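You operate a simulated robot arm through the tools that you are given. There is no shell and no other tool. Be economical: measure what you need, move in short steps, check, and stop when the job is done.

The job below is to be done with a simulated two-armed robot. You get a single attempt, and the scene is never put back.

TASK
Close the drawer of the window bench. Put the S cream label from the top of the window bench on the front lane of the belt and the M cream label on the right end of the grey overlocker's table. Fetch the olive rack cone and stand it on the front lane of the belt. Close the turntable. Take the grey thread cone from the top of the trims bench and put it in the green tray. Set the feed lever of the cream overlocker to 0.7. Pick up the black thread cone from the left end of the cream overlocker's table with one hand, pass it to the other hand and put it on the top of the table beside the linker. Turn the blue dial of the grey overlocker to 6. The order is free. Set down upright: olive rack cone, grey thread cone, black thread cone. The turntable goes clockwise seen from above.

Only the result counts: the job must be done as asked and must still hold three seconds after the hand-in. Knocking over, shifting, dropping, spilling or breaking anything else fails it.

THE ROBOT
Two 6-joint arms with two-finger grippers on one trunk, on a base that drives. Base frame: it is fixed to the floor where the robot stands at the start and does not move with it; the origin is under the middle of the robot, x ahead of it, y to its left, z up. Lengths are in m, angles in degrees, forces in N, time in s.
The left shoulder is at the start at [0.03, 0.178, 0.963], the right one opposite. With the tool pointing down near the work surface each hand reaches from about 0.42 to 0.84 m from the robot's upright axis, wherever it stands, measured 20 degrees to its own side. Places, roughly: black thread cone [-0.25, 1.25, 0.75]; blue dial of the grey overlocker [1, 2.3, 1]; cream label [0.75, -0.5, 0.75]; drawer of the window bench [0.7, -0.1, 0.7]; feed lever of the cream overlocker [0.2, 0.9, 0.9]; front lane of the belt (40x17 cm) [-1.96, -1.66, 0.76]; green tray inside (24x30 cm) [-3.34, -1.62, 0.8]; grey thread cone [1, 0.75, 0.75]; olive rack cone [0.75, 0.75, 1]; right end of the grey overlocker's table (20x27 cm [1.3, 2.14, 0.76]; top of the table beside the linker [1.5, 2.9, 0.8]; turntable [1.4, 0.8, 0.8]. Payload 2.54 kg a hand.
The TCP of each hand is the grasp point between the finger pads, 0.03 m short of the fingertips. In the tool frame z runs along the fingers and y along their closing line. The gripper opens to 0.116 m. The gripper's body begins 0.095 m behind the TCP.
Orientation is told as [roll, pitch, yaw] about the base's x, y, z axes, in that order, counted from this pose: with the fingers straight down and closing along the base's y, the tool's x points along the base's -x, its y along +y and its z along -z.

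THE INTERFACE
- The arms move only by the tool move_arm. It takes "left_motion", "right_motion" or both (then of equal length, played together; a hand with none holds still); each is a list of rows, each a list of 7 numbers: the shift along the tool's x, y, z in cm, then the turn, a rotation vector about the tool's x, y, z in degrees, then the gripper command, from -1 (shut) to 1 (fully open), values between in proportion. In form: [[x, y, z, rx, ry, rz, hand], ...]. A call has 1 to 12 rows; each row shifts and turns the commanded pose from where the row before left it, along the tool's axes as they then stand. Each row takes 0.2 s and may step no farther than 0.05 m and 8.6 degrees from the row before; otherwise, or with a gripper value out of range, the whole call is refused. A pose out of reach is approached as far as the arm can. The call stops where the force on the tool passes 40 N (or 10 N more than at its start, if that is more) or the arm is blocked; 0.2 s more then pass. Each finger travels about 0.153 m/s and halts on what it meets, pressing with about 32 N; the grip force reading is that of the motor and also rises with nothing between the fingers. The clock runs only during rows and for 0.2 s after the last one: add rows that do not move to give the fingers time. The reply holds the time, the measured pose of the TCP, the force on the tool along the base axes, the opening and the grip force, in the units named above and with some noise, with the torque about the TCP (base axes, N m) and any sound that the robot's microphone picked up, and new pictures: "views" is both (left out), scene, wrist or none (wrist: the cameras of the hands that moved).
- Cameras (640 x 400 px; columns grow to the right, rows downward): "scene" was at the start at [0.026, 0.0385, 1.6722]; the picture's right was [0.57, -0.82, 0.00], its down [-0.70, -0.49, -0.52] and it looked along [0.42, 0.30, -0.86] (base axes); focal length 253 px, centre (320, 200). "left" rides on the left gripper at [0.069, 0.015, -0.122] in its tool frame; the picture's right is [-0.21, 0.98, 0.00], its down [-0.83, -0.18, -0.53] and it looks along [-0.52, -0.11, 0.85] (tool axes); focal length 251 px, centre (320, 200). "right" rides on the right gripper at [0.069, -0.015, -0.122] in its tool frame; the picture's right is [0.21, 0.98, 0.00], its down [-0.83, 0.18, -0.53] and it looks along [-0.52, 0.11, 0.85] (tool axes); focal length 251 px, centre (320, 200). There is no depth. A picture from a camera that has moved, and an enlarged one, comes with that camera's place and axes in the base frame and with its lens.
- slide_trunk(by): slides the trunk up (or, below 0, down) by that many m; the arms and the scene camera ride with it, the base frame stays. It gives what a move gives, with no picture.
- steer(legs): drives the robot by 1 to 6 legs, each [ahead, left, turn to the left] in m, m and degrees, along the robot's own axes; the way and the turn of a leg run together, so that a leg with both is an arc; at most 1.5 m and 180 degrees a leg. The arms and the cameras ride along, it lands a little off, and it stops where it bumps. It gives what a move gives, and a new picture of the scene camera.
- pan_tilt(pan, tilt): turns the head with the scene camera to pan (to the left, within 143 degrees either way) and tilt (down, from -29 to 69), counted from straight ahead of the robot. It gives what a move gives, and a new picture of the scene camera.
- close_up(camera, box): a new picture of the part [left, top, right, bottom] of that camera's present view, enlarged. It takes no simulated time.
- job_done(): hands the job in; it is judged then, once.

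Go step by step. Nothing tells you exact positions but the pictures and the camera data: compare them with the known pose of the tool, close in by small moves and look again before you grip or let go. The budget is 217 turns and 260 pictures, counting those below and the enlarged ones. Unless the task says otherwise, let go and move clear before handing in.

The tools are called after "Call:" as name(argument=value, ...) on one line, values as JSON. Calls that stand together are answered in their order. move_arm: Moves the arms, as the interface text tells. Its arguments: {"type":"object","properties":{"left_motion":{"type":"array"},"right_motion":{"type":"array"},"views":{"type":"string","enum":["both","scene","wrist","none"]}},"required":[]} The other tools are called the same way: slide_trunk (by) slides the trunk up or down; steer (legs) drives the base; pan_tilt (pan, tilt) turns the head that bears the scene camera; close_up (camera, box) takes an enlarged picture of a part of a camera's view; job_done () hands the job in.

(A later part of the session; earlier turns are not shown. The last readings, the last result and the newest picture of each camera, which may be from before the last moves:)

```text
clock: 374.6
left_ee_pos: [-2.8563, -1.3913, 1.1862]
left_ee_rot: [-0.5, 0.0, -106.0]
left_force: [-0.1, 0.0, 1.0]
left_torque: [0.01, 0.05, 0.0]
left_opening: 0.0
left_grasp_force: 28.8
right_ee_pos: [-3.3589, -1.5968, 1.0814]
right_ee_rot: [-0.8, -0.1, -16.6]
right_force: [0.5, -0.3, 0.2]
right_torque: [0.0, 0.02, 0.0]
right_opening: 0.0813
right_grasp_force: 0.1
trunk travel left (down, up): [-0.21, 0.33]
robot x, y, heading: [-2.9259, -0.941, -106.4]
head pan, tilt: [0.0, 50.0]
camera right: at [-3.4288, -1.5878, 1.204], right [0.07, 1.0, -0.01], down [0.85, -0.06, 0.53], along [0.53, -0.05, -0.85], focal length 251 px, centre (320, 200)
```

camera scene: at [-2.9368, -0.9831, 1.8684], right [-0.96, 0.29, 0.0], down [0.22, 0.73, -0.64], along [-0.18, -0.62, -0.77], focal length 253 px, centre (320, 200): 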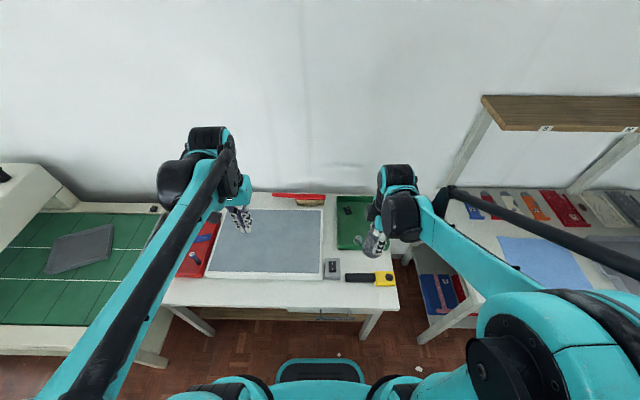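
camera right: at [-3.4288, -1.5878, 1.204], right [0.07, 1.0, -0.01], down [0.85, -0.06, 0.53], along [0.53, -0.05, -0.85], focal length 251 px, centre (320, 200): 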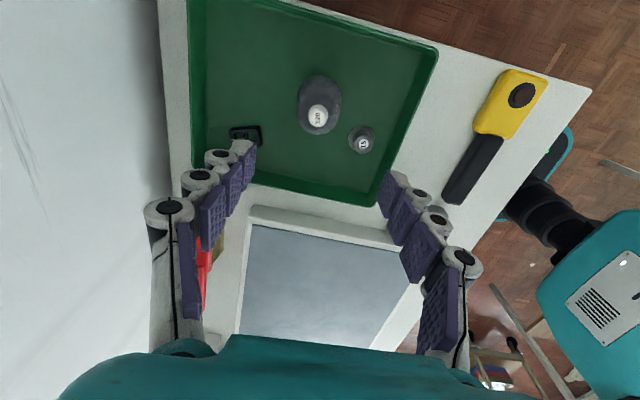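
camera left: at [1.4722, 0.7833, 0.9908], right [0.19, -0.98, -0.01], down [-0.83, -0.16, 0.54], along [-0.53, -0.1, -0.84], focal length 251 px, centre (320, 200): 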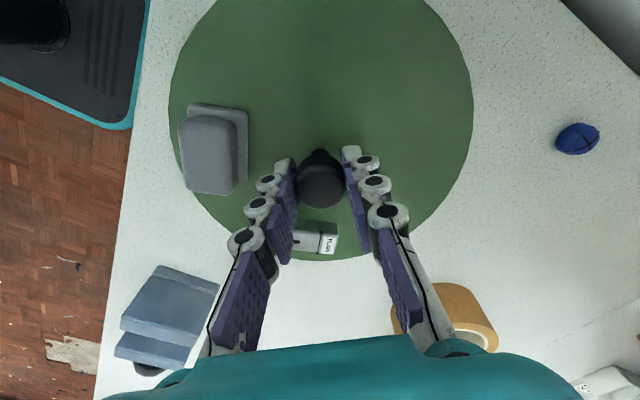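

Grey cone stands in the tray. I'll tuck and return for the S label and olive cone.

Call:
move_arm(right_motion=[[0, 4.5, 0, 0, 0, 0, 0.4], [0, 4.5, 0, 0, 0, 0, 0.4], [0, 4.5, 0, 0, 0, 0, 0], [0, 4.5, 0, 0, 0, 0, -1], [0, 4.5, 0, 0, 0, 0, -1], [0, 4.5, 0, 0, 0, 0, -1], [0, 4, 0, 0, 0, 0, -1]], views="none")

Call:
slide_trunk(by=0.2)

Call:
steer(legs=[[0, 0, -1.8], [0, -0.62, 0], [-0.85, 0, 0], [-0.87, 0, 0], [0, 1.45, 0], [0, 1.45, 0]])

```text
clock: 376.2
left_ee_pos: [-2.8566, -1.3908, 1.1859]
left_ee_rot: [-0.6, 0.1, -106.0]
left_force: [0.5, -0.2, -0.4]
left_torque: [-0.04, 0.04, 0.02]
left_opening: 0.0
left_grasp_force: 28.7
right_ee_pos: [-3.2712, -1.2999, 1.076]
right_ee_rot: [-0.8, 0.0, -16.6]
right_force: [0.3, 0.0, 0.5]
right_torque: [-0.05, 0.0, 0.0]
right_opening: 0.0003
right_grasp_force: 28.4
trunk travel left (down, up): [-0.21, 0.33]
robot x, y, heading: [-2.9261, -0.9372, -106.5]
head pan, tilt: [0.0, 50.0]
```

```text
clock: 378.4
left_ee_pos: [-2.8575, -1.3936, 1.3838]
left_ee_rot: [-0.5, 0.1, -106.0]
left_force: [0.6, -0.4, 0.2]
left_torque: [-0.01, 0.01, 0.02]
left_opening: 0.0
left_grasp_force: 28.8
right_ee_pos: [-3.2719, -1.3009, 1.2767]
right_ee_rot: [-0.7, 0.0, -16.6]
right_force: [0.3, -0.6, -0.1]
right_torque: [0.01, -0.01, -0.04]
right_opening: 0.0002
right_grasp_force: 28.7
trunk travel left (down, up): [-0.41, 0.13]
robot x, y, heading: [-2.9229, -0.9352, -106.6]
head pan, tilt: [0.0, 50.0]
```

```text
clock: 404.2
left_ee_pos: [-0.2043, -0.5323, 1.3857]
left_ee_rot: [-0.5, 0.2, -109.5]
left_force: [-1.1, 0.2, -0.7]
left_torque: [0.01, 0.01, 0.03]
left_opening: 0.0003
left_grasp_force: 28.5
right_ee_pos: [-0.613, -0.4147, 1.2767]
right_ee_rot: [-0.7, 0.1, -20.0]
right_force: [-0.2, -0.4, 1.4]
right_torque: [0.04, 0.01, -0.04]
right_opening: 0.0
right_grasp_force: 29.3
trunk travel left (down, up): [-0.41, 0.13]
robot x, y, heading: [-0.2416, -0.0743, -109.8]
head pan, tilt: [0.0, 50.0]
camera scene: at [-0.2591, -0.1179, 1.9184], right [-0.94, 0.34, 0.0], down [0.26, 0.72, -0.64], along [-0.22, -0.6, -0.77], focal length 253 px, centre (320, 200)
```

scene: 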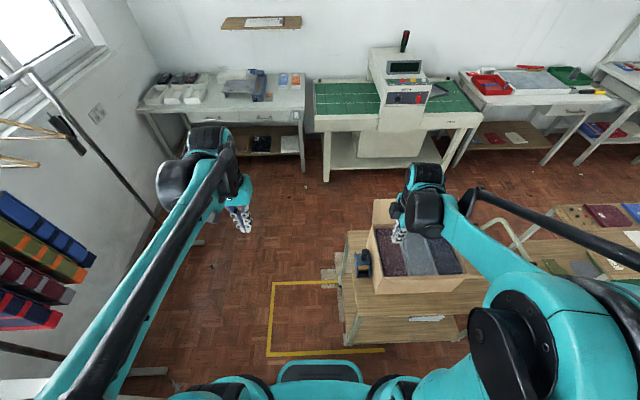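

From here there's also a direct way south to the belt. Now turning to the window bench for the S label.

Call:
steer(legs=[[0, 0, 91.3], [0.49, 0.08, 0]])

Call:
slide_trunk(by=-0.25)

Call:
close_up(camera="right", box=[0, 0, 640, 400])

```text
clock: 411.0
left_ee_pos: [0.7018, -0.103, 1.3857]
left_ee_rot: [-0.6, 0.1, -18.1]
left_force: [0.5, 0.3, 0.1]
left_torque: [-0.03, -0.01, 0.02]
left_opening: 0.0
left_grasp_force: 28.4
right_ee_pos: [0.5951, -0.5151, 1.2763]
right_ee_rot: [-0.7, 0.1, 71.3]
right_force: [0.6, -0.1, -0.1]
right_torque: [-0.04, -0.03, 0.01]
right_opening: 0.0
right_grasp_force: 28.2
trunk travel left (down, up): [-0.41, 0.13]
robot x, y, heading: [0.2461, -0.1504, -19.0]
head pan, tilt: [0.0, 50.0]
camera scene: at [0.2891, -0.1688, 1.9184], right [-0.32, -0.95, 0.0], down [-0.73, 0.25, -0.64], along [0.61, -0.21, -0.77], focal length 253 px, centre (320, 200)
```

scene: 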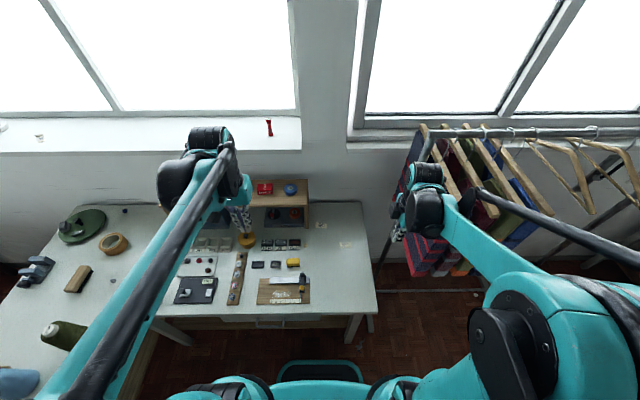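

```text
clock: 413.6
left_ee_pos: [0.7021, -0.1032, 1.1352]
left_ee_rot: [-0.6, 0.1, -18.2]
left_force: [0.6, -1.3, -0.7]
left_torque: [-0.01, 0.04, 0.06]
left_opening: 0.0
left_grasp_force: 28.4
right_ee_pos: [0.594, -0.5143, 1.0272]
right_ee_rot: [-0.7, 0.0, 71.3]
right_force: [-0.4, 0.7, -0.9]
right_torque: [-0.01, -0.01, -0.01]
right_opening: 0.0001
right_grasp_force: 28.5
trunk travel left (down, up): [-0.16, 0.38]
robot x, y, heading: [0.2432, -0.154, -18.9]
head pan, tilt: [0.0, 50.0]
```

```text
1.00 times, centred on (320, 200) of right (not enlarged: the box is as wide or as high as the picture)
camera zoom: at [0.5861, -0.5819, 1.1499], right [-0.99, 0.11, -0.01], down [0.09, 0.84, 0.53], along [0.07, 0.53, -0.85], focal length 251 px, centre (320, 200)
```

zoom: 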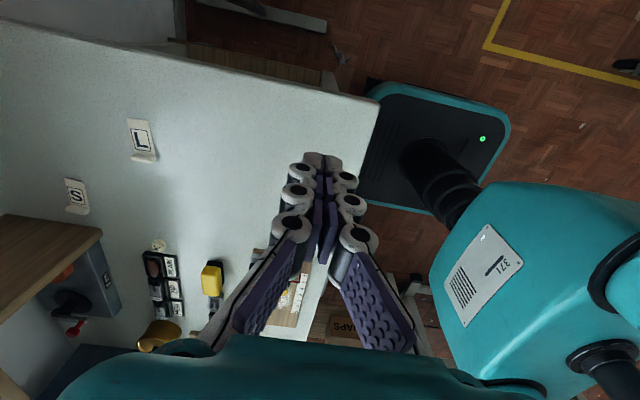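

I'll turn the robot 18° left so S lies to the right hand's side, and roll that hand back so it closes along the label.

Call:
steer(legs=[[0, 0, 18]])

Call:
move_arm(right_motion=[[0, 0, 0, 0, 0, 8.5, -0.14], [0, 0, 0, 0, 0, 8.5, -0.14], [0, 0, 0, 0, 0, 8.5, -0.14], [0, 0, 0, 0, 0, 8.5, -0.14], [0, 0, 0, 0, 0, 8.5, -0.14], [0, 0, 0, 0, 0, 8.5, -0.14], [0, 0, 0, 0, 0, 8.5, -0.14], [0, 0, 0, 0, 0, 8.5, -0.14], [0, 0, 0, 0, 0, 8.5, -0.14], [0, 0, 0, 0, 0, 8.5, -0.14], [0, 0, 0, 0, 0, 8.5, -0.14], [0, 0, 0, 0, 0, 8.5, -0.14]], views="wrist")

```text
clock: 414.9
left_ee_pos: [0.6631, 0.0341, 1.1351]
left_ee_rot: [-0.7, 0.1, -0.1]
left_force: [-0.3, -0.5, -0.1]
left_torque: [0.0, -0.01, 0.01]
left_opening: 0.0
left_grasp_force: 28.5
right_ee_pos: [0.6888, -0.3885, 1.0263]
right_ee_rot: [-0.7, 0.1, 89.3]
right_force: [-0.6, -0.1, 0.1]
right_torque: [-0.01, -0.01, -0.01]
right_opening: 0.0
right_grasp_force: 28.3
trunk travel left (down, up): [-0.16, 0.38]
robot x, y, heading: [0.2403, -0.1517, -0.9]
head pan, tilt: [0.0, 50.0]
camera scene: at [0.2917, -0.1538, 1.6684], right [-0.01, -1.0, 0.0], down [-0.77, 0.01, -0.64], along [0.64, -0.01, -0.77], focal length 253 px, centre (320, 200)
```

scene: 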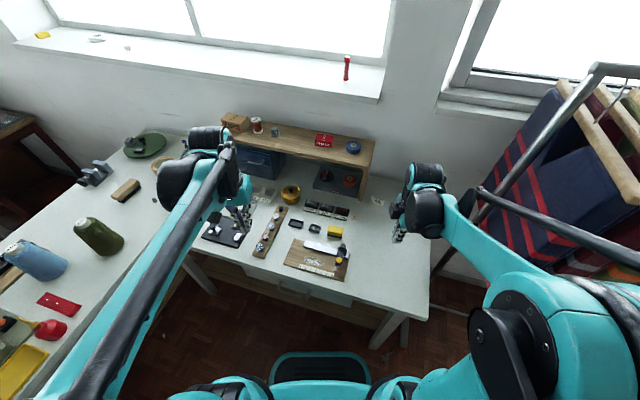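

```text
clock: 417.6
left_ee_pos: [0.6642, 0.0355, 1.1356]
left_ee_rot: [-0.5, -0.1, -0.2]
left_force: [0.7, 0.0, 0.2]
left_torque: [0.02, -0.01, 0.0]
left_opening: 0.0004
left_grasp_force: 28.7
right_ee_pos: [0.6894, -0.388, 1.0266]
right_ee_rot: [0.1, -0.7, -12.8]
right_force: [-0.5, -0.4, -0.1]
right_torque: [-0.01, 0.02, -0.01]
right_opening: 0.05
right_grasp_force: 0.0
trunk travel left (down, up): [-0.16, 0.38]
robot x, y, heading: [0.2479, -0.1522, -0.8]
head pan, tilt: [0.0, 50.0]
camera right: at [0.6176, -0.386, 1.1488], right [0.01, 1.0, 0.0], down [0.84, -0.01, 0.54], along [0.54, -0.01, -0.84], focal length 251 px, centre (320, 200)
```

right: 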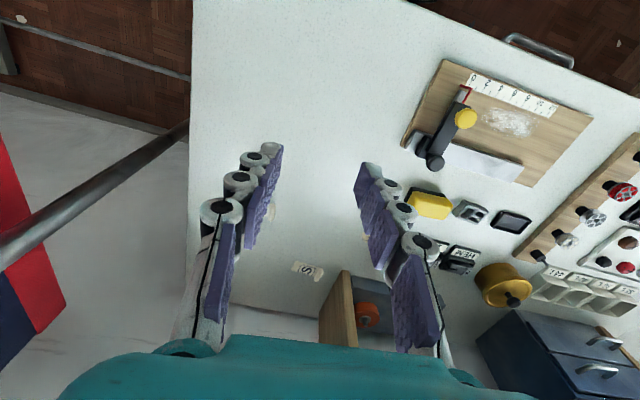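

S sits close beside the hutch's side panel, so I'll grip its roll end-to-end (closing fore-aft) with the hand leaned away from the panel.

Call:
move_arm(right_motion=[[0, 0, 0, 0, 0, -8, -0.14], [0, 0, 0, 0, 0, -8, -0.14], [0, 0, 0, 0, 0, -8, -0.14], [0, 0, 0, 0, 0, -8, -0.14], [0, 0, 0, 0, 0, -8, -0.14], [0, 0, 0, 0, 0, -8, -0.14], [0, 0, 0, 0, 0, -8, -0.14], [0, 0, 0, 0, 0, -8, -0.14], [0, 0, 0, 0, 0, -8, -0.14], [0, 0, 0, 0, -7, 0, -0.1], [0, 0, 0, 0, -7, 0, -0.1], [0, 0, 0, 0, -6, 0, -0.1]], views="none")

```text
clock: 420.1
left_ee_pos: [0.6629, 0.0348, 1.1352]
left_ee_rot: [-0.6, 0.1, -0.1]
left_force: [-0.4, 0.1, -0.2]
left_torque: [-0.01, -0.04, 0.03]
left_opening: 0.0001
left_grasp_force: 28.9
right_ee_pos: [0.6889, -0.388, 1.027]
right_ee_rot: [-0.6, -20.4, 59.6]
right_force: [0.8, -0.1, 0.1]
right_torque: [-0.01, -0.04, -0.01]
right_opening: 0.0522
right_grasp_force: 0.1
trunk travel left (down, up): [-0.16, 0.38]
robot x, y, heading: [0.2446, -0.1485, -0.8]
head pan, tilt: [0.0, 50.0]
```

Call:
move_arm(right_motion=[[-0.89, -3.54, 2.05, 0, 0, 0, -0.1], [-0.89, -3.54, 2.05, 0, 0, 0, -0.1], [-0.89, -3.54, 2.05, 0, 0, 0, -0.1], [-0.89, -3.54, 2.05, 0, 0, 0, -0.1], [-0.89, -3.54, 2.05, 0, 0, 0, -0.1], [-0.89, -3.54, 2.05, 0, 0, 0, -0.1], [-0.89, -3.54, 2.05, 0, 0, 0, -0.1], [-0.89, -3.54, 2.05, 0, 0, 0, -0.1]], views="wrist")

```text
clock: 421.9
left_ee_pos: [0.6653, 0.0342, 1.1335]
left_ee_rot: [-0.6, 0.1, -0.2]
left_force: [0.0, -0.7, 0.1]
left_torque: [-0.01, 0.04, 0.02]
left_opening: 0.0003
left_grasp_force: 28.8
right_ee_pos: [0.9986, -0.4272, 0.8995]
right_ee_rot: [-0.6, -20.3, 59.5]
right_force: [0.4, -0.5, -0.2]
right_torque: [0.02, 0.03, 0.0]
right_opening: 0.0522
right_grasp_force: 0.1
trunk travel left (down, up): [-0.16, 0.38]
robot x, y, heading: [0.2441, -0.1521, -0.7]
head pan, tilt: [0.0, 50.0]
camera right: at [0.9563, -0.5252, 0.991], right [-0.94, 0.33, -0.08], down [0.14, 0.6, 0.79], along [0.31, 0.73, -0.61], focal length 251 px, centre (320, 200)
```

right: 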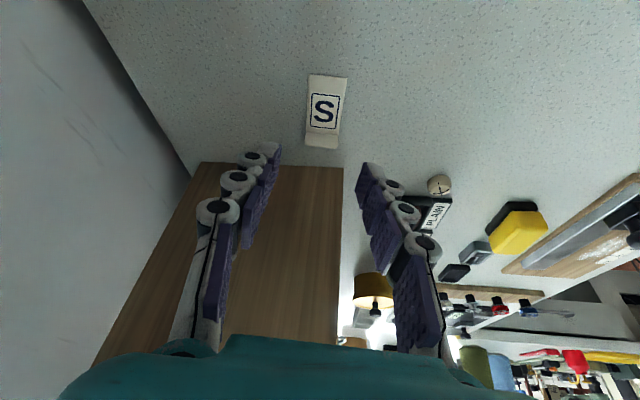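

Call:
move_arm(right_motion=[[-0.8, 0.1, 2.5, 0, 0, 0, -0.1], [0, 0, 2.5, 0, 0, 0, -0.1], [0, 0, 1.5, 0, 0, 0, -0.1], [0, 0, 0.8, 0, 0, 0, -0.1]], views="wrist")

```text
clock: 422.9
left_ee_pos: [0.6647, 0.0352, 1.136]
left_ee_rot: [-0.6, 0.0, -0.2]
left_force: [-0.6, 1.0, -0.4]
left_torque: [-0.04, 0.02, 0.01]
left_opening: 0.0003
left_grasp_force: 28.5
right_ee_pos: [1.0144, -0.3983, 0.8348]
right_ee_rot: [-0.7, -20.3, 59.5]
right_force: [-0.2, 0.0, 0.2]
right_torque: [0.02, -0.01, 0.0]
right_opening: 0.0524
right_grasp_force: 0.2
trunk travel left (down, up): [-0.16, 0.38]
robot x, y, heading: [0.2466, -0.1539, -1.1]
head pan, tilt: [0.0, 50.0]
camera right: at [0.9716, -0.4963, 0.9275], right [-0.94, 0.33, -0.09], down [0.14, 0.6, 0.79], along [0.31, 0.73, -0.61], focal length 251 px, centre (320, 200)
```

right: 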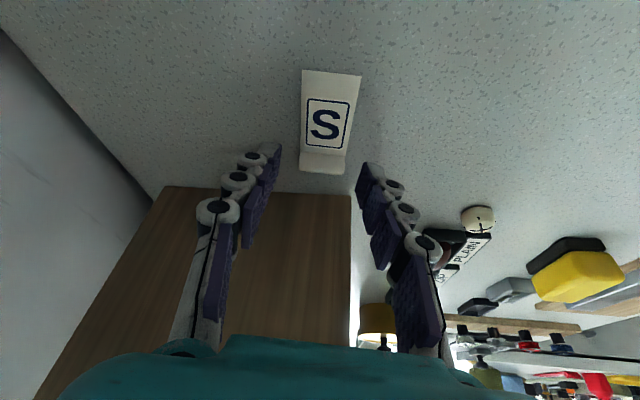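

Call:
move_arm(right_motion=[[0, 0, 0.3, 0, 0, 0, -0.1], [0, 0, 0, 0, 0, 0, -1], [0, 0, 0, 0, 0, 0, -1], [0, 0, 0, 0, 0, 0, -1], [0, 0, -3, 0, 0, 0, -1], [0, 0, -4, 0, 0, 0, -1]], views="wrist")

```text
clock: 424.4
left_ee_pos: [0.6651, 0.0341, 1.1347]
left_ee_rot: [-0.6, 0.1, -0.2]
left_force: [-0.7, -0.1, -0.3]
left_torque: [0.01, -0.02, -0.01]
left_opening: 0.0
left_grasp_force: 28.1
right_ee_pos: [1.0008, -0.4198, 0.9004]
right_ee_rot: [-0.7, -20.4, 59.4]
right_force: [-0.1, -0.3, 0.9]
right_torque: [-0.02, -0.02, 0.0]
right_opening: 0.0257
right_grasp_force: 32.3
trunk travel left (down, up): [-0.16, 0.38]
robot x, y, heading: [0.2418, -0.1498, -0.7]
head pan, tilt: [0.0, 50.0]
camera right: at [0.9579, -0.5171, 0.9918], right [-0.94, 0.33, -0.09], down [0.14, 0.6, 0.79], along [0.31, 0.73, -0.61], focal length 251 px, centre (320, 200)
```

right: 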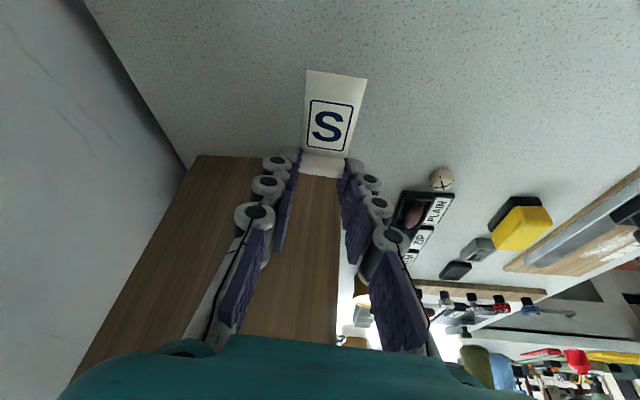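

S label held. I'll retract, then move up to the trims bench corner for the olive cone with the left hand.

Call:
move_arm(right_motion=[[0, 0, -4.5, 0, 0, 0, -1], [0, 0, -4.5, 0, 0, 0, -1], [0, 4.5, 0, 0, 0, 0, -1], [0, 4.5, 0, 0, 0, 0, -1], [0, 4.5, 0, 0, 0, 0, -1], [0, 4.5, 0, 0, 0, 0, -1], [0, 4.5, 0, 0, 0, 0, -1], [0, 4.5, 0, 0, 0, 0, -1]], views="none")

Call:
steer(legs=[[0.05, 0.3, 0], [0, 0, 31]])

Call:
close_up(camera="left", box=[0, 0, 640, 400])

```text
clock: 426.1
left_ee_pos: [0.6632, 0.0355, 1.1364]
left_ee_rot: [-0.5, 0.0, -0.1]
left_force: [-0.4, 0.2, -0.1]
left_torque: [-0.01, -0.06, 0.01]
left_opening: 0.0
left_grasp_force: 28.6
right_ee_pos: [0.749, -0.307, 0.9765]
right_ee_rot: [-0.8, -20.2, 59.5]
right_force: [0.4, 0.6, 0.6]
right_torque: [-0.02, -0.04, 0.01]
right_opening: 0.0264
right_grasp_force: 32.1
trunk travel left (down, up): [-0.16, 0.38]
robot x, y, heading: [0.2466, -0.1518, -1.0]
head pan, tilt: [0.0, 50.0]
```

```text
clock: 429.7
left_ee_pos: [0.5645, 0.5257, 1.1348]
left_ee_rot: [-0.7, 0.1, 30.4]
left_force: [1.0, 0.8, 0.6]
left_torque: [-0.02, 0.0, 0.02]
left_opening: 0.0
left_grasp_force: 28.4
right_ee_pos: [0.8134, 0.2746, 0.9767]
right_ee_rot: [-0.7, -20.3, 90.0]
right_force: [0.0, 0.6, 0.8]
right_torque: [-0.01, 0.02, -0.01]
right_opening: 0.0269
right_grasp_force: 32.0
trunk travel left (down, up): [-0.16, 0.38]
robot x, y, heading: [0.2997, 0.1533, 30.0]
head pan, tilt: [0.0, 50.0]
camera scene: at [0.3393, 0.1736, 1.6684], right [0.5, -0.87, 0.0], down [-0.66, -0.38, -0.64], along [0.56, 0.32, -0.77], focal length 253 px, centre (320, 200)
```

scene: 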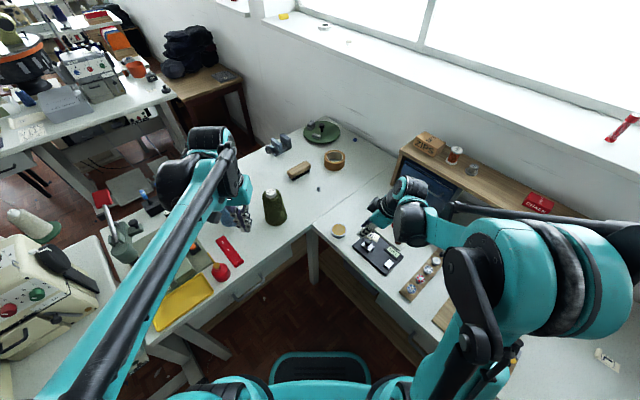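

```text
1.00 times, centred on (320, 200) of left (not enlarged: the box is as wide or as high as the picture)
camera zoom: at [0.4983, 0.506, 1.2571], right [-0.31, 0.95, -0.01], down [0.8, 0.27, 0.53], along [0.51, 0.16, -0.85], focal length 251 px, centre (320, 200)
```

zoom: 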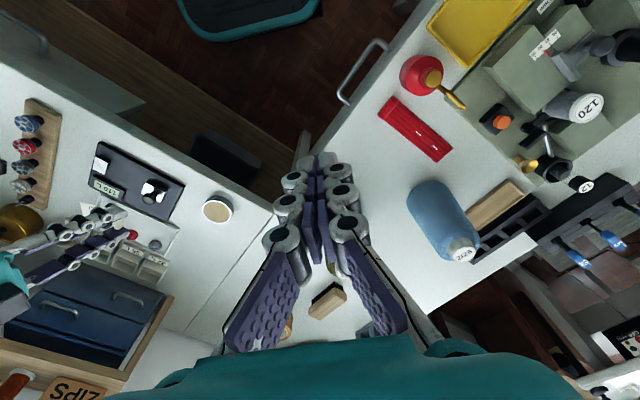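

Call:
move_arm(left_motion=[[-4.17, -0.15, 0, 0, 0, 0, 0], [-4.17, -0.15, 0, 0, 0, 0, 1], [-4.17, -0.15, 0, 0, 0, 0, 1], [-4.17, -0.15, 0, 0, 0, 0, 1], [-4.17, -0.15, 0, 0, 0, 0, 1], [-4.17, -0.15, 0, 0, 0, 0, 1]], views="wrist")

```text
clock: 431.1
left_ee_pos: [0.786, 0.6462, 1.1336]
left_ee_rot: [-0.6, 0.1, 30.4]
left_force: [0.1, -0.3, 1.0]
left_torque: [-0.01, 0.05, 0.02]
left_opening: 0.116
left_grasp_force: 0.1
right_ee_pos: [0.8149, 0.2753, 0.9759]
right_ee_rot: [-0.6, -20.3, 90.0]
right_force: [1.3, 1.2, -0.4]
right_torque: [-0.02, 0.05, 0.0]
right_opening: 0.0268
right_grasp_force: 32.2
trunk travel left (down, up): [-0.16, 0.38]
robot x, y, heading: [0.2963, 0.1506, 29.7]
head pan, tilt: [0.0, 50.0]
camera left: at [0.7198, 0.6261, 1.2559], right [-0.31, 0.95, -0.01], down [0.8, 0.27, 0.53], along [0.51, 0.16, -0.85], focal length 251 px, centre (320, 200)
```

left: 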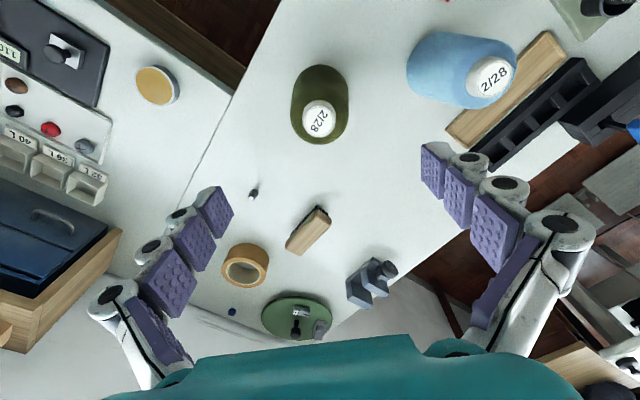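

Call:
move_arm(left_motion=[[-0.2, 0, 4.7, 0, 0, 0, 1], [0, 0, 4.7, 0, 0, 0, 1], [0, 0, 4.7, 0, 0, 0, 1], [0, 0, 4.7, 0, 0, 0, 1], [0, 0, 4.4, 0, 0, 0, 1]], views="wrist")

```text
clock: 432.3
left_ee_pos: [0.7883, 0.6428, 0.9031]
left_ee_rot: [-0.6, 0.3, 30.3]
left_force: [0.8, 0.5, 0.0]
left_torque: [-0.02, -0.02, 0.02]
left_opening: 0.1159
left_grasp_force: 0.0
right_ee_pos: [0.8142, 0.2749, 0.9751]
right_ee_rot: [-0.7, -20.2, 90.0]
right_force: [0.5, -0.5, 0.6]
right_torque: [-0.02, -0.01, 0.01]
right_opening: 0.0267
right_grasp_force: 31.6
trunk travel left (down, up): [-0.16, 0.38]
robot x, y, heading: [0.3006, 0.1522, 29.8]
head pan, tilt: [0.0, 50.0]
camera left: at [0.7212, 0.6229, 1.0253], right [-0.31, 0.95, -0.01], down [0.8, 0.27, 0.53], along [0.51, 0.16, -0.85], focal length 251 px, centre (320, 200)
```

left: 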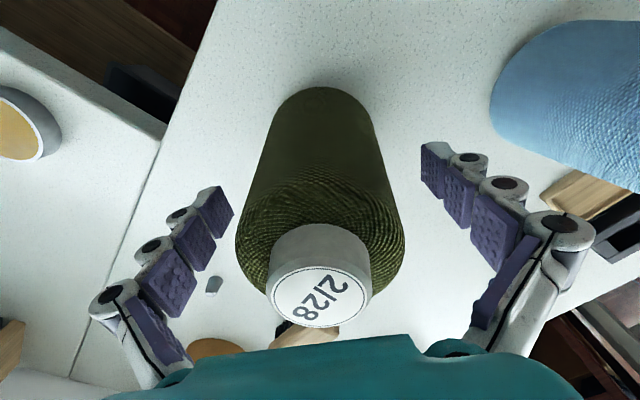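

Call:
move_arm(left_motion=[[0, 0, 0, 0, 0, 0, -1], [0, 0, 0, 0, 0, 0, -1], [0, 0, 0, 0, 0, 0, -1], [0, 0, -4, 0, 0, 0, -1], [0, 0, -4.5, 0, 0, 0, -1], [0, 0, -4.5, 0, 0, 0, -1]], views="wrist")

```text
clock: 433.7
left_ee_pos: [0.7872, 0.6429, 1.0337]
left_ee_rot: [-0.5, 0.0, 30.4]
left_force: [-0.1, -1.2, -1.8]
left_torque: [-0.02, 0.0, 0.01]
left_opening: 0.0801
left_grasp_force: 32.1
right_ee_pos: [0.8135, 0.2737, 0.9758]
right_ee_rot: [-0.7, -20.3, 90.1]
right_force: [-0.2, 0.2, -0.4]
right_torque: [0.03, -0.04, -0.02]
right_opening: 0.0265
right_grasp_force: 32.3
trunk travel left (down, up): [-0.16, 0.38]
robot x, y, heading: [0.2952, 0.1516, 29.5]
head pan, tilt: [0.0, 50.0]
camera left: at [0.721, 0.6231, 1.1557], right [-0.31, 0.95, -0.01], down [0.8, 0.27, 0.53], along [0.51, 0.16, -0.85], focal length 251 px, centre (320, 200)
```

left: 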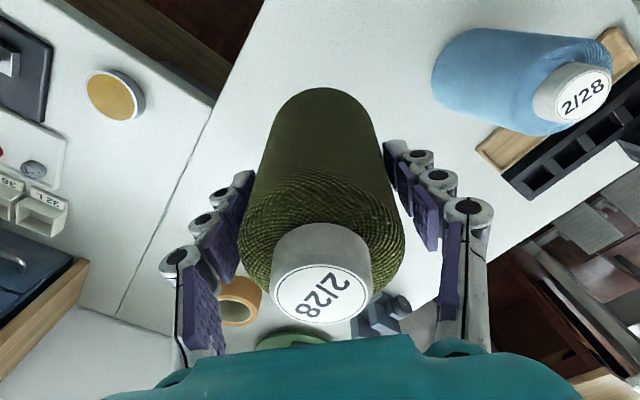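

Olive cone held. Raising, retracting, then driving south to the belt with both items.

Call:
slide_trunk(by=0.2)

Call:
move_arm(left_motion=[[4.5, 0, 0, 0, 0, 0, -1], [4.5, 0, 0, 0, 0, 0, -1], [4.5, 0, 0, 0, 0, 0, -1], [4.5, 0, 0, 0, 0, 0, -1], [4, 0, 0, 0, 0, 0, -1]], views="none")

Call:
steer(legs=[[-0.3, 0, 0], [0, 0, -138], [0.8, 0.08, 0], [0.8, 0, 0], [0, -1.3, 0]])

```text
clock: 435.9
left_ee_pos: [0.7879, 0.6428, 1.2323]
left_ee_rot: [-0.6, 0.0, 30.4]
left_force: [-0.7, 0.4, -2.9]
left_torque: [-0.06, 0.01, 0.04]
left_opening: 0.0803
left_grasp_force: 31.9
right_ee_pos: [0.8142, 0.2744, 1.1759]
right_ee_rot: [-0.6, -20.3, 90.0]
right_force: [0.1, -0.6, 0.2]
right_torque: [0.02, -0.02, 0.01]
right_opening: 0.0265
right_grasp_force: 31.5
trunk travel left (down, up): [-0.36, 0.18]
robot x, y, heading: [0.2954, 0.1499, 29.7]
head pan, tilt: [0.0, 50.0]
```

```text
clock: 437.1
left_ee_pos: [0.5968, 0.532, 1.2306]
left_ee_rot: [-0.5, 0.1, 30.4]
left_force: [0.0, 0.7, -2.5]
left_torque: [0.01, -0.01, 0.0]
left_opening: 0.0799
left_grasp_force: 32.3
right_ee_pos: [0.812, 0.275, 1.1762]
right_ee_rot: [-0.8, -20.5, 90.0]
right_force: [0.8, 0.2, 0.0]
right_torque: [-0.04, -0.02, -0.04]
right_opening: 0.0263
right_grasp_force: 32.2
trunk travel left (down, up): [-0.36, 0.18]
robot x, y, heading: [0.3004, 0.1513, 29.4]
head pan, tilt: [0.0, 50.0]
```

```text
clock: 458.5
left_ee_pos: [-1.4793, -1.6913, 1.2298]
left_ee_rot: [-0.6, 0.1, -105.8]
left_force: [-0.3, -0.3, -3.1]
left_torque: [-0.01, 0.0, 0.03]
left_opening: 0.0801
left_grasp_force: 32.4
right_ee_pos: [-1.8143, -1.6567, 1.1752]
right_ee_rot: [-0.7, -20.3, -46.0]
right_force: [-0.6, -0.2, -0.4]
right_torque: [0.0, -0.04, -0.03]
right_opening: 0.0263
right_grasp_force: 32.2
trunk travel left (down, up): [-0.36, 0.18]
robot x, y, heading: [-1.5286, -1.2083, -106.3]
head pan, tilt: [0.0, 50.0]
camera scene: at [-1.5432, -1.2552, 1.8684], right [-0.96, 0.28, 0.0], down [0.21, 0.74, -0.64], along [-0.18, -0.62, -0.77], focal length 253 px, centre (320, 200)
```

scene: 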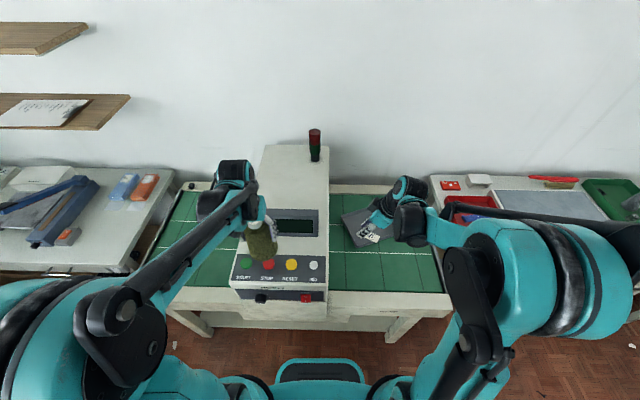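

The belt's right section front lane is at about (-1.96,-1.66). I'll shift 0.35 m right to have it between my hands, then get a close look.

Call:
steer(legs=[[0, -0.33, -1.5]])

Call:
slide_trunk(by=-0.17)

Call:
close_up(camera="right", box=[0, 0, 640, 400])

```text
clock: 460.7
left_ee_pos: [-1.8117, -1.5957, 1.2295]
left_ee_rot: [-0.6, 0.1, -107.7]
left_force: [-0.3, -0.2, -2.2]
left_torque: [0.04, 0.03, 0.02]
left_opening: 0.0801
left_grasp_force: 31.7
right_ee_pos: [-2.1451, -1.5485, 1.1758]
right_ee_rot: [-0.6, -20.3, -47.9]
right_force: [-0.2, 0.2, -0.5]
right_torque: [0.0, 0.01, 0.0]
right_opening: 0.0263
right_grasp_force: 32.1
trunk travel left (down, up): [-0.36, 0.18]
robot x, y, heading: [-1.8468, -1.1105, -107.9]
head pan, tilt: [0.0, 50.0]
camera scene: at [-1.8603, -1.157, 1.8684], right [-0.95, 0.31, 0.0], down [0.24, 0.73, -0.64], along [-0.2, -0.61, -0.77], focal length 253 px, centre (320, 200)
```

scene: 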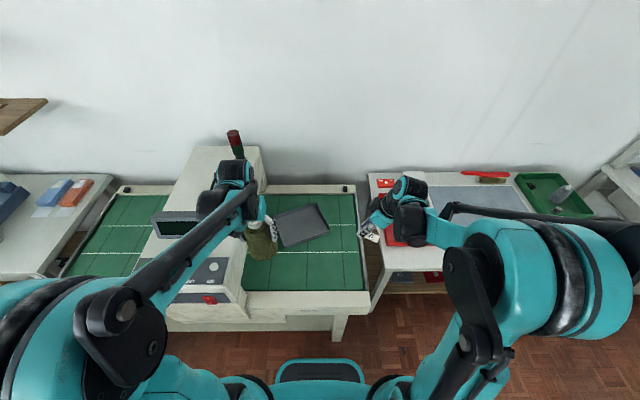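

```text
clock: 462.6
left_ee_pos: [-1.8109, -1.5953, 1.0603]
left_ee_rot: [-0.6, 0.1, -107.6]
left_force: [0.2, 0.2, -1.9]
left_torque: [0.04, 0.01, -0.03]
left_opening: 0.0801
left_grasp_force: 31.7
right_ee_pos: [-2.1438, -1.5481, 1.0063]
right_ee_rot: [-0.7, -20.3, -48.0]
right_force: [0.4, 0.3, -0.5]
right_torque: [-0.01, 0.03, -0.01]
right_opening: 0.0263
right_grasp_force: 32.2
trunk travel left (down, up): [-0.19, 0.35]
robot x, y, heading: [-1.8457, -1.1124, -108.2]
head pan, tilt: [0.0, 50.0]
```

```text
1.00 times, centred on (320, 200) of right (not enlarged: the box is as wide or as high as the picture)
camera zoom: at [-2.2266, -1.4758, 1.098], right [0.59, 0.8, -0.09], down [0.53, -0.31, 0.79], along [0.6, -0.51, -0.61], focal length 251 px, centre (320, 200)
```

zoom: 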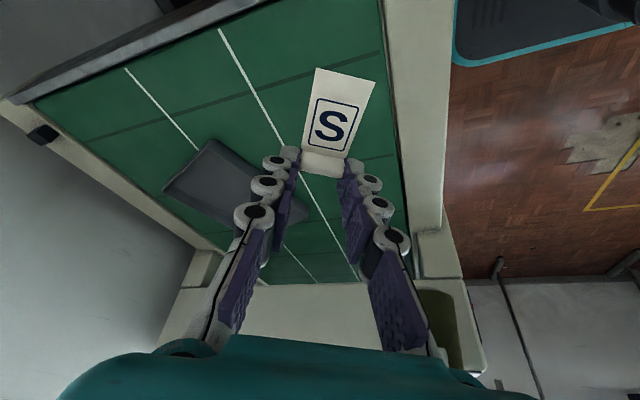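

Call:
move_arm(right_motion=[[-1.37, 0, 3.66, 0, 0, 0, -1], [-1.37, 0, 3.66, 0, 0, 0, -1], [-1.37, 0, 3.66, 0, 0, 0, -1], [-1.37, 0, 3.66, 0, 0, 0, -1], [-1.37, 0.2, 3.66, 0, 0, 0, -1]], views="both")

```text
clock: 463.8
left_ee_pos: [-1.811, -1.5967, 1.06]
left_ee_rot: [-0.6, 0.2, -107.6]
left_force: [0.2, -0.2, -1.0]
left_torque: [0.03, 0.02, 0.01]
left_opening: 0.0801
left_grasp_force: 31.5
right_ee_pos: [-2.0586, -1.645, 0.8566]
right_ee_rot: [-0.7, -20.3, -48.0]
right_force: [0.2, 0.7, 0.1]
right_torque: [0.03, 0.0, 0.02]
right_opening: 0.0266
right_grasp_force: 31.8
trunk travel left (down, up): [-0.19, 0.35]
robot x, y, heading: [-1.8447, -1.1073, -108.1]
head pan, tilt: [0.0, 50.0]
camera scene: at [-1.8595, -1.1587, 1.6983], right [-0.95, 0.31, 0.0], down [0.24, 0.73, -0.64], along [-0.2, -0.61, -0.77], focal length 253 px, centre (320, 200)
camera right: at [-2.1394, -1.572, 0.9477], right [0.59, 0.8, -0.09], down [0.53, -0.31, 0.79], along [0.6, -0.51, -0.61], focal length 251 px, centre (320, 200)
```

scene: 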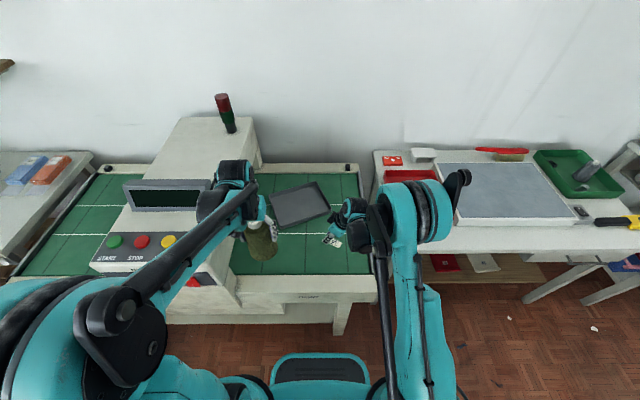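
right: 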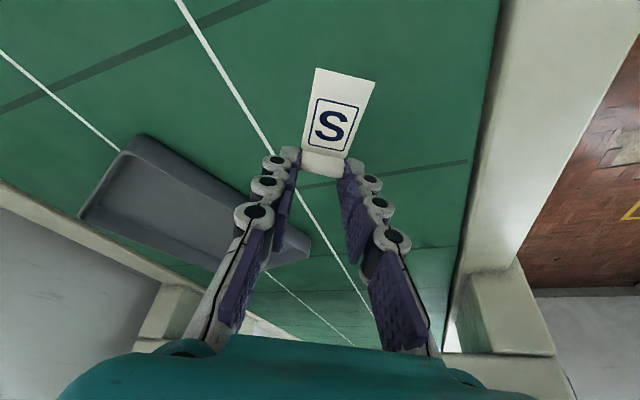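

Call:
move_arm(right_motion=[[0.9, 1.7, -0.3, 0, 0, 0, -1], [0.9, 0, 2.4, 0, 0, 0, -1], [0.7, 0, 1.9, 0, 0, 0, -1], [0.35, 0, 0.94, 0, 0, 0, -1], [0.1, 0, 0.28, 0, 0, 0, -1]], views="wrist")

```text
clock: 465.0
left_ee_pos: [-1.8111, -1.5953, 1.0594]
left_ee_rot: [-0.7, 0.1, -107.6]
left_force: [-0.4, -0.5, -3.0]
left_torque: [0.0, 0.0, 0.03]
left_opening: 0.0801
left_grasp_force: 31.8
right_ee_pos: [-2.0544, -1.6249, 0.799]
right_ee_rot: [-0.7, -20.3, -48.0]
right_force: [0.0, -0.1, 0.4]
right_torque: [-0.03, 0.0, -0.01]
right_opening: 0.0266
right_grasp_force: 31.8
trunk travel left (down, up): [-0.19, 0.35]
robot x, y, heading: [-1.8482, -1.1129, -108.3]
head pan, tilt: [0.0, 50.0]
camera right: at [-2.135, -1.5523, 0.8906], right [0.59, 0.8, -0.09], down [0.53, -0.31, 0.79], along [0.6, -0.51, -0.61], focal length 251 px, centre (320, 200)
```

right: 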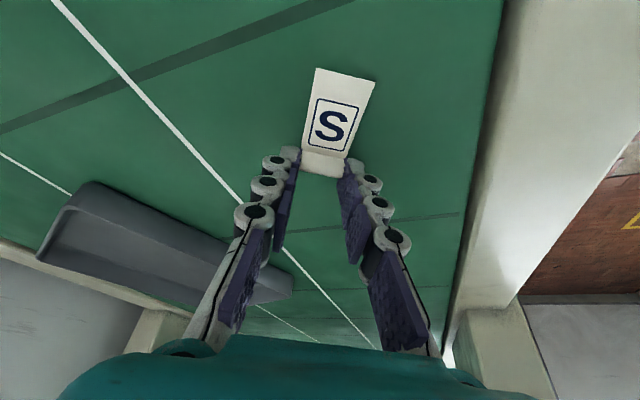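

Call:
move_arm(right_motion=[[0.1, 0, 0.28, 0, 0, 0, -1], [0.1, 0, 0.28, 0, 0, 0, -1], [0.1, 0, 0.28, 0, 0, 0, -1], [0, 0, 0, 0, 0, 0, -1]], views="none")

```text
clock: 466.0
left_ee_pos: [-1.8098, -1.5925, 1.0616]
left_ee_rot: [-0.6, 0.0, -107.6]
left_force: [0.2, 0.5, -1.9]
left_torque: [0.0, -0.01, 0.02]
left_opening: 0.0799
left_grasp_force: 32.1
right_ee_pos: [-2.0527, -1.6247, 0.7919]
right_ee_rot: [-0.9, -20.5, -48.0]
right_force: [-2.8, -6.1, 38.5]
right_torque: [-0.07, 0.08, 0.01]
right_opening: 0.0267
right_grasp_force: 32.1
trunk travel left (down, up): [-0.19, 0.35]
robot x, y, heading: [-1.8467, -1.1128, -108.3]
head pan, tilt: [0.0, 50.0]
```

Contact (belt at 0.76). Ease, release, lift away.

Call:
move_arm(right_motion=[[-0.07, 0, -0.18, 0, 0, 0, -1], [0, 0, 0, 0, 0, 0, -0.2], [0, 0, 0, 0, 0, 0, -0.1], [-0.7, 0, -1.9, 0, 0, 0, -0.1], [-1.4, 0, -3.7, 0, 0, 0, -0.1], [0, 0, -4.5, 0, 0, 0, -0.1]], views="wrist")

```text
clock: 467.4
left_ee_pos: [-1.8111, -1.5936, 1.0612]
left_ee_rot: [-0.6, 0.1, -107.6]
left_force: [0.4, -0.4, -2.3]
left_torque: [-0.01, -0.02, 0.01]
left_opening: 0.0801
left_grasp_force: 32.3
right_ee_pos: [-2.0643, -1.614, 0.8931]
right_ee_rot: [-0.7, -20.3, -48.0]
right_force: [-0.3, 0.0, 0.8]
right_torque: [-0.01, -0.01, 0.01]
right_opening: 0.0523
right_grasp_force: 0.0
trunk travel left (down, up): [-0.19, 0.35]
robot x, y, heading: [-1.8454, -1.106, -108.2]
head pan, tilt: [0.0, 50.0]
camera right: at [-2.1466, -1.5405, 0.9851], right [0.59, 0.8, -0.09], down [0.53, -0.31, 0.79], along [0.6, -0.51, -0.61], focal length 251 px, centre (320, 200)
```

right: 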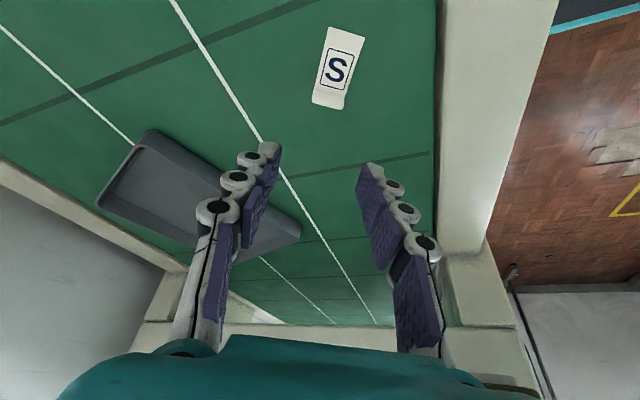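

S lies on the front lane. Now the olive cone: right hand clears away, left hand moves over its spot and descends.

Call:
move_arm(right_motion=[[0, 0, -4.5, 0, 0, 0, -0.1], [0, 0, -4.5, 0, 0, 0, -0.1], [4.5, 0, -2, 0, 0, 0, -1], [4.5, 0, -2, 0, 0, 0, -1], [0, 0, 0, 0, 0, 0, -1], [0, 0, 0, 0, 0, 0, -1], [0, 0, 0, 0, 0, 0, -1]], left_motion=[[0, 0, 0, 0, 0, 0, -1], [0, 0, 0, 0, 0, 0, -1], [-3.7, -1.7, 0, 0, 0, 0, -1], [-3.7, -1.7, 0, 0, 0, 0, -1], [-3.7, -1.7, 0, 0, 0, 0, -1], [0, 0, 4, 0, 0, 0, -1], [0, 0, 4, 0, 0, 0, -1]], views="both")

```text
clock: 469.0
left_ee_pos: [-1.8959, -1.6853, 0.978]
left_ee_rot: [-0.6, 0.2, -107.5]
left_force: [-0.4, 0.1, -2.8]
left_torque: [0.01, -0.04, -0.02]
left_opening: 0.0798
left_grasp_force: 31.5
right_ee_pos: [-2.1498, -1.517, 0.9805]
right_ee_rot: [-0.6, -20.2, -48.0]
right_force: [0.6, -0.1, -0.3]
right_torque: [0.01, 0.01, 0.01]
right_opening: 0.0001
right_grasp_force: 28.5
trunk travel left (down, up): [-0.19, 0.35]
robot x, y, heading: [-1.8485, -1.1151, -108.2]
head pan, tilt: [0.0, 50.0]
camera scene: at [-1.8606, -1.1592, 1.6982], right [-0.95, 0.31, 0.0], down [0.24, 0.73, -0.64], along [-0.2, -0.61, -0.77], focal length 253 px, centre (320, 200)
camera right: at [-2.231, -1.4446, 1.0726], right [0.59, 0.8, -0.08], down [0.53, -0.31, 0.79], along [0.6, -0.51, -0.61], focal length 251 px, centre (320, 200)
camera left: at [-1.8571, -1.6247, 1.0997], right [0.87, -0.5, -0.01], down [-0.42, -0.74, 0.53], along [-0.27, -0.46, -0.85], focal length 251 px, centre (320, 200)
```

scene: 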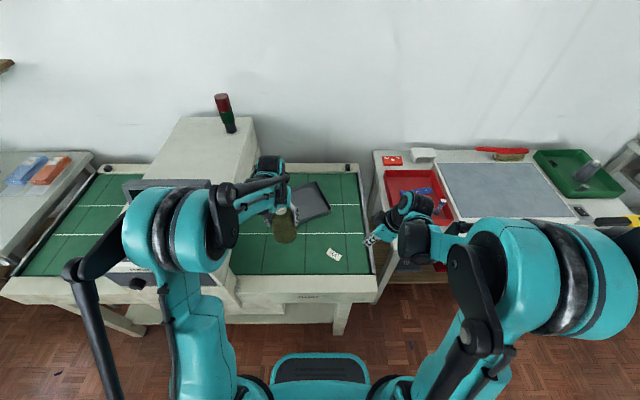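
right: 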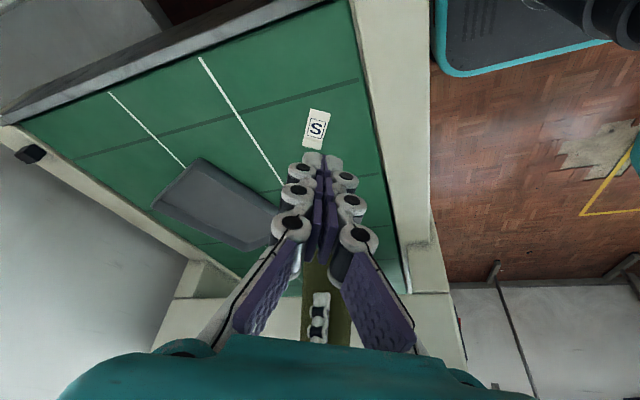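
left: 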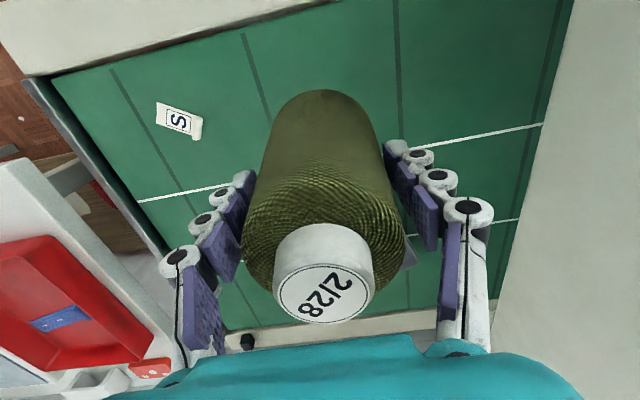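

The left elbow is bulging over the machine console. I'll back off and shift right, then re-extend so the elbow flattens out.

Call:
steer(legs=[[-0.17, -0.12, 0]])

Call:
move_arm(left_motion=[[-3.4, 2.4, 0, 0, 0, 0, -1], [-3.4, 2.4, 0, 0, 0, 0, -1], [-3.4, 2.4, 0, 0, 0, 0, -1], [-3.4, 2.4, 0, 0, 0, 0, -1], [-3.4, 2.4, 0, 0, 0, 0, -1]], views="both")

```text
clock: 470.6
left_ee_pos: [-1.9605, -1.487, 0.9788]
left_ee_rot: [-0.6, 0.1, -107.6]
left_force: [0.0, 0.5, -2.4]
left_torque: [-0.02, -0.04, 0.01]
left_opening: 0.0799
left_grasp_force: 32.0
right_ee_pos: [-2.2138, -1.3169, 0.9827]
right_ee_rot: [-0.7, -20.4, -47.9]
right_force: [0.8, -0.6, -0.4]
right_torque: [-0.01, -0.04, 0.02]
right_opening: 0.0
right_grasp_force: 28.3
trunk travel left (down, up): [-0.19, 0.35]
robot x, y, heading: [-1.9099, -0.9135, -108.1]
head pan, tilt: [0.0, 50.0]
camera scene: at [-1.9258, -0.9585, 1.6984], right [-0.95, 0.31, 0.0], down [0.24, 0.73, -0.64], along [-0.2, -0.61, -0.77], focal length 253 px, centre (320, 200)
```

scene: 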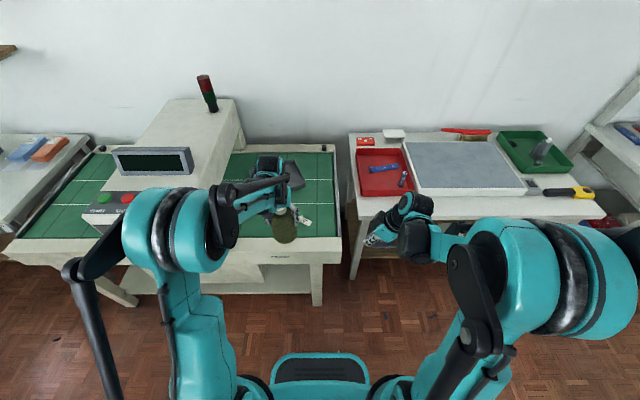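

```text
clock: 471.9
left_ee_pos: [-1.8949, -1.6879, 0.9755]
left_ee_rot: [-0.7, 0.3, -107.6]
left_force: [0.2, -1.0, -2.7]
left_torque: [0.06, -0.01, -0.01]
left_opening: 0.0799
left_grasp_force: 31.5
right_ee_pos: [-2.2135, -1.3201, 0.9813]
right_ee_rot: [-0.7, -20.3, -47.9]
right_force: [0.0, -0.4, -0.1]
right_torque: [0.04, 0.03, 0.03]
right_opening: 0.0002
right_grasp_force: 28.9
trunk travel left (down, up): [-0.19, 0.35]
robot x, y, heading: [-1.9088, -0.9119, -108.2]
head pan, tilt: [0.0, 50.0]
camera scene: at [-1.9246, -0.9623, 1.6983], right [-0.95, 0.31, 0.0], down [0.24, 0.73, -0.64], along [-0.2, -0.61, -0.77], focal length 253 px, centre (320, 200)
camera left: at [-1.8562, -1.6268, 1.0984], right [0.87, -0.5, -0.01], down [-0.42, -0.74, 0.53], along [-0.28, -0.46, -0.85], focal length 251 px, centre (320, 200)
```

scene: 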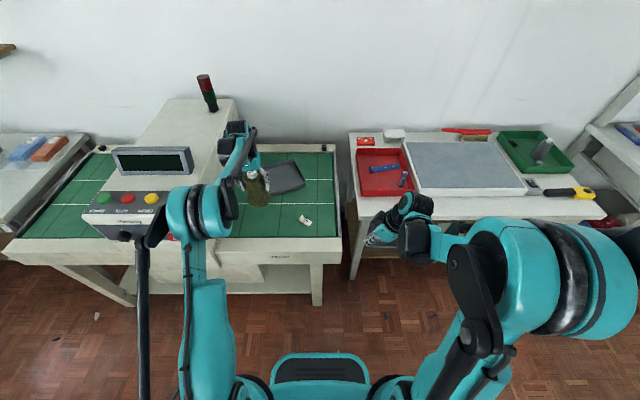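
left: 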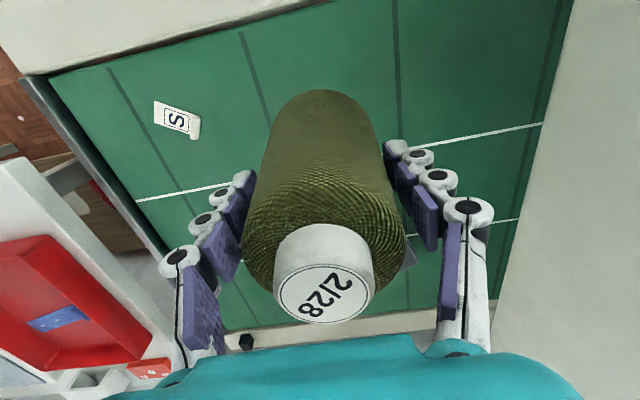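

The elbow is now clear of the console. Lowering the olive cone.

Call:
move_arm(left_motion=[[0, 0, 4, 0, 0, 0, -1], [0, 0, 3.5, 0, 0, 0, -1], [0, 0, 2, 0, 0, 0, -1], [0, 0, 0.5, 0, 0, 0, -1], [0, 0, 0.25, 0, 0, 0, -1], [0, 0, 0.25, 0, 0, 0, -1], [0, 0, 0.25, 0, 0, 0, -1], [0, 0, 0.25, 0, 0, 0, -1], [0, 0, 0.25, 0, 0, 0, -1]], views="none")

```text
clock: 473.9
left_ee_pos: [-1.8969, -1.6847, 0.8667]
left_ee_rot: [-0.5, 0.0, -107.5]
left_force: [0.9, -5.7, 13.0]
left_torque: [-0.59, -0.4, -0.14]
left_opening: 0.0801
left_grasp_force: 31.7
right_ee_pos: [-2.2139, -1.3183, 0.9829]
right_ee_rot: [-0.8, -20.4, -48.0]
right_force: [0.0, 0.8, -0.2]
right_torque: [-0.02, 0.01, -0.01]
right_opening: 0.0001
right_grasp_force: 28.5
trunk travel left (down, up): [-0.19, 0.35]
robot x, y, heading: [-1.9101, -0.9153, -108.1]
head pan, tilt: [0.0, 50.0]
```

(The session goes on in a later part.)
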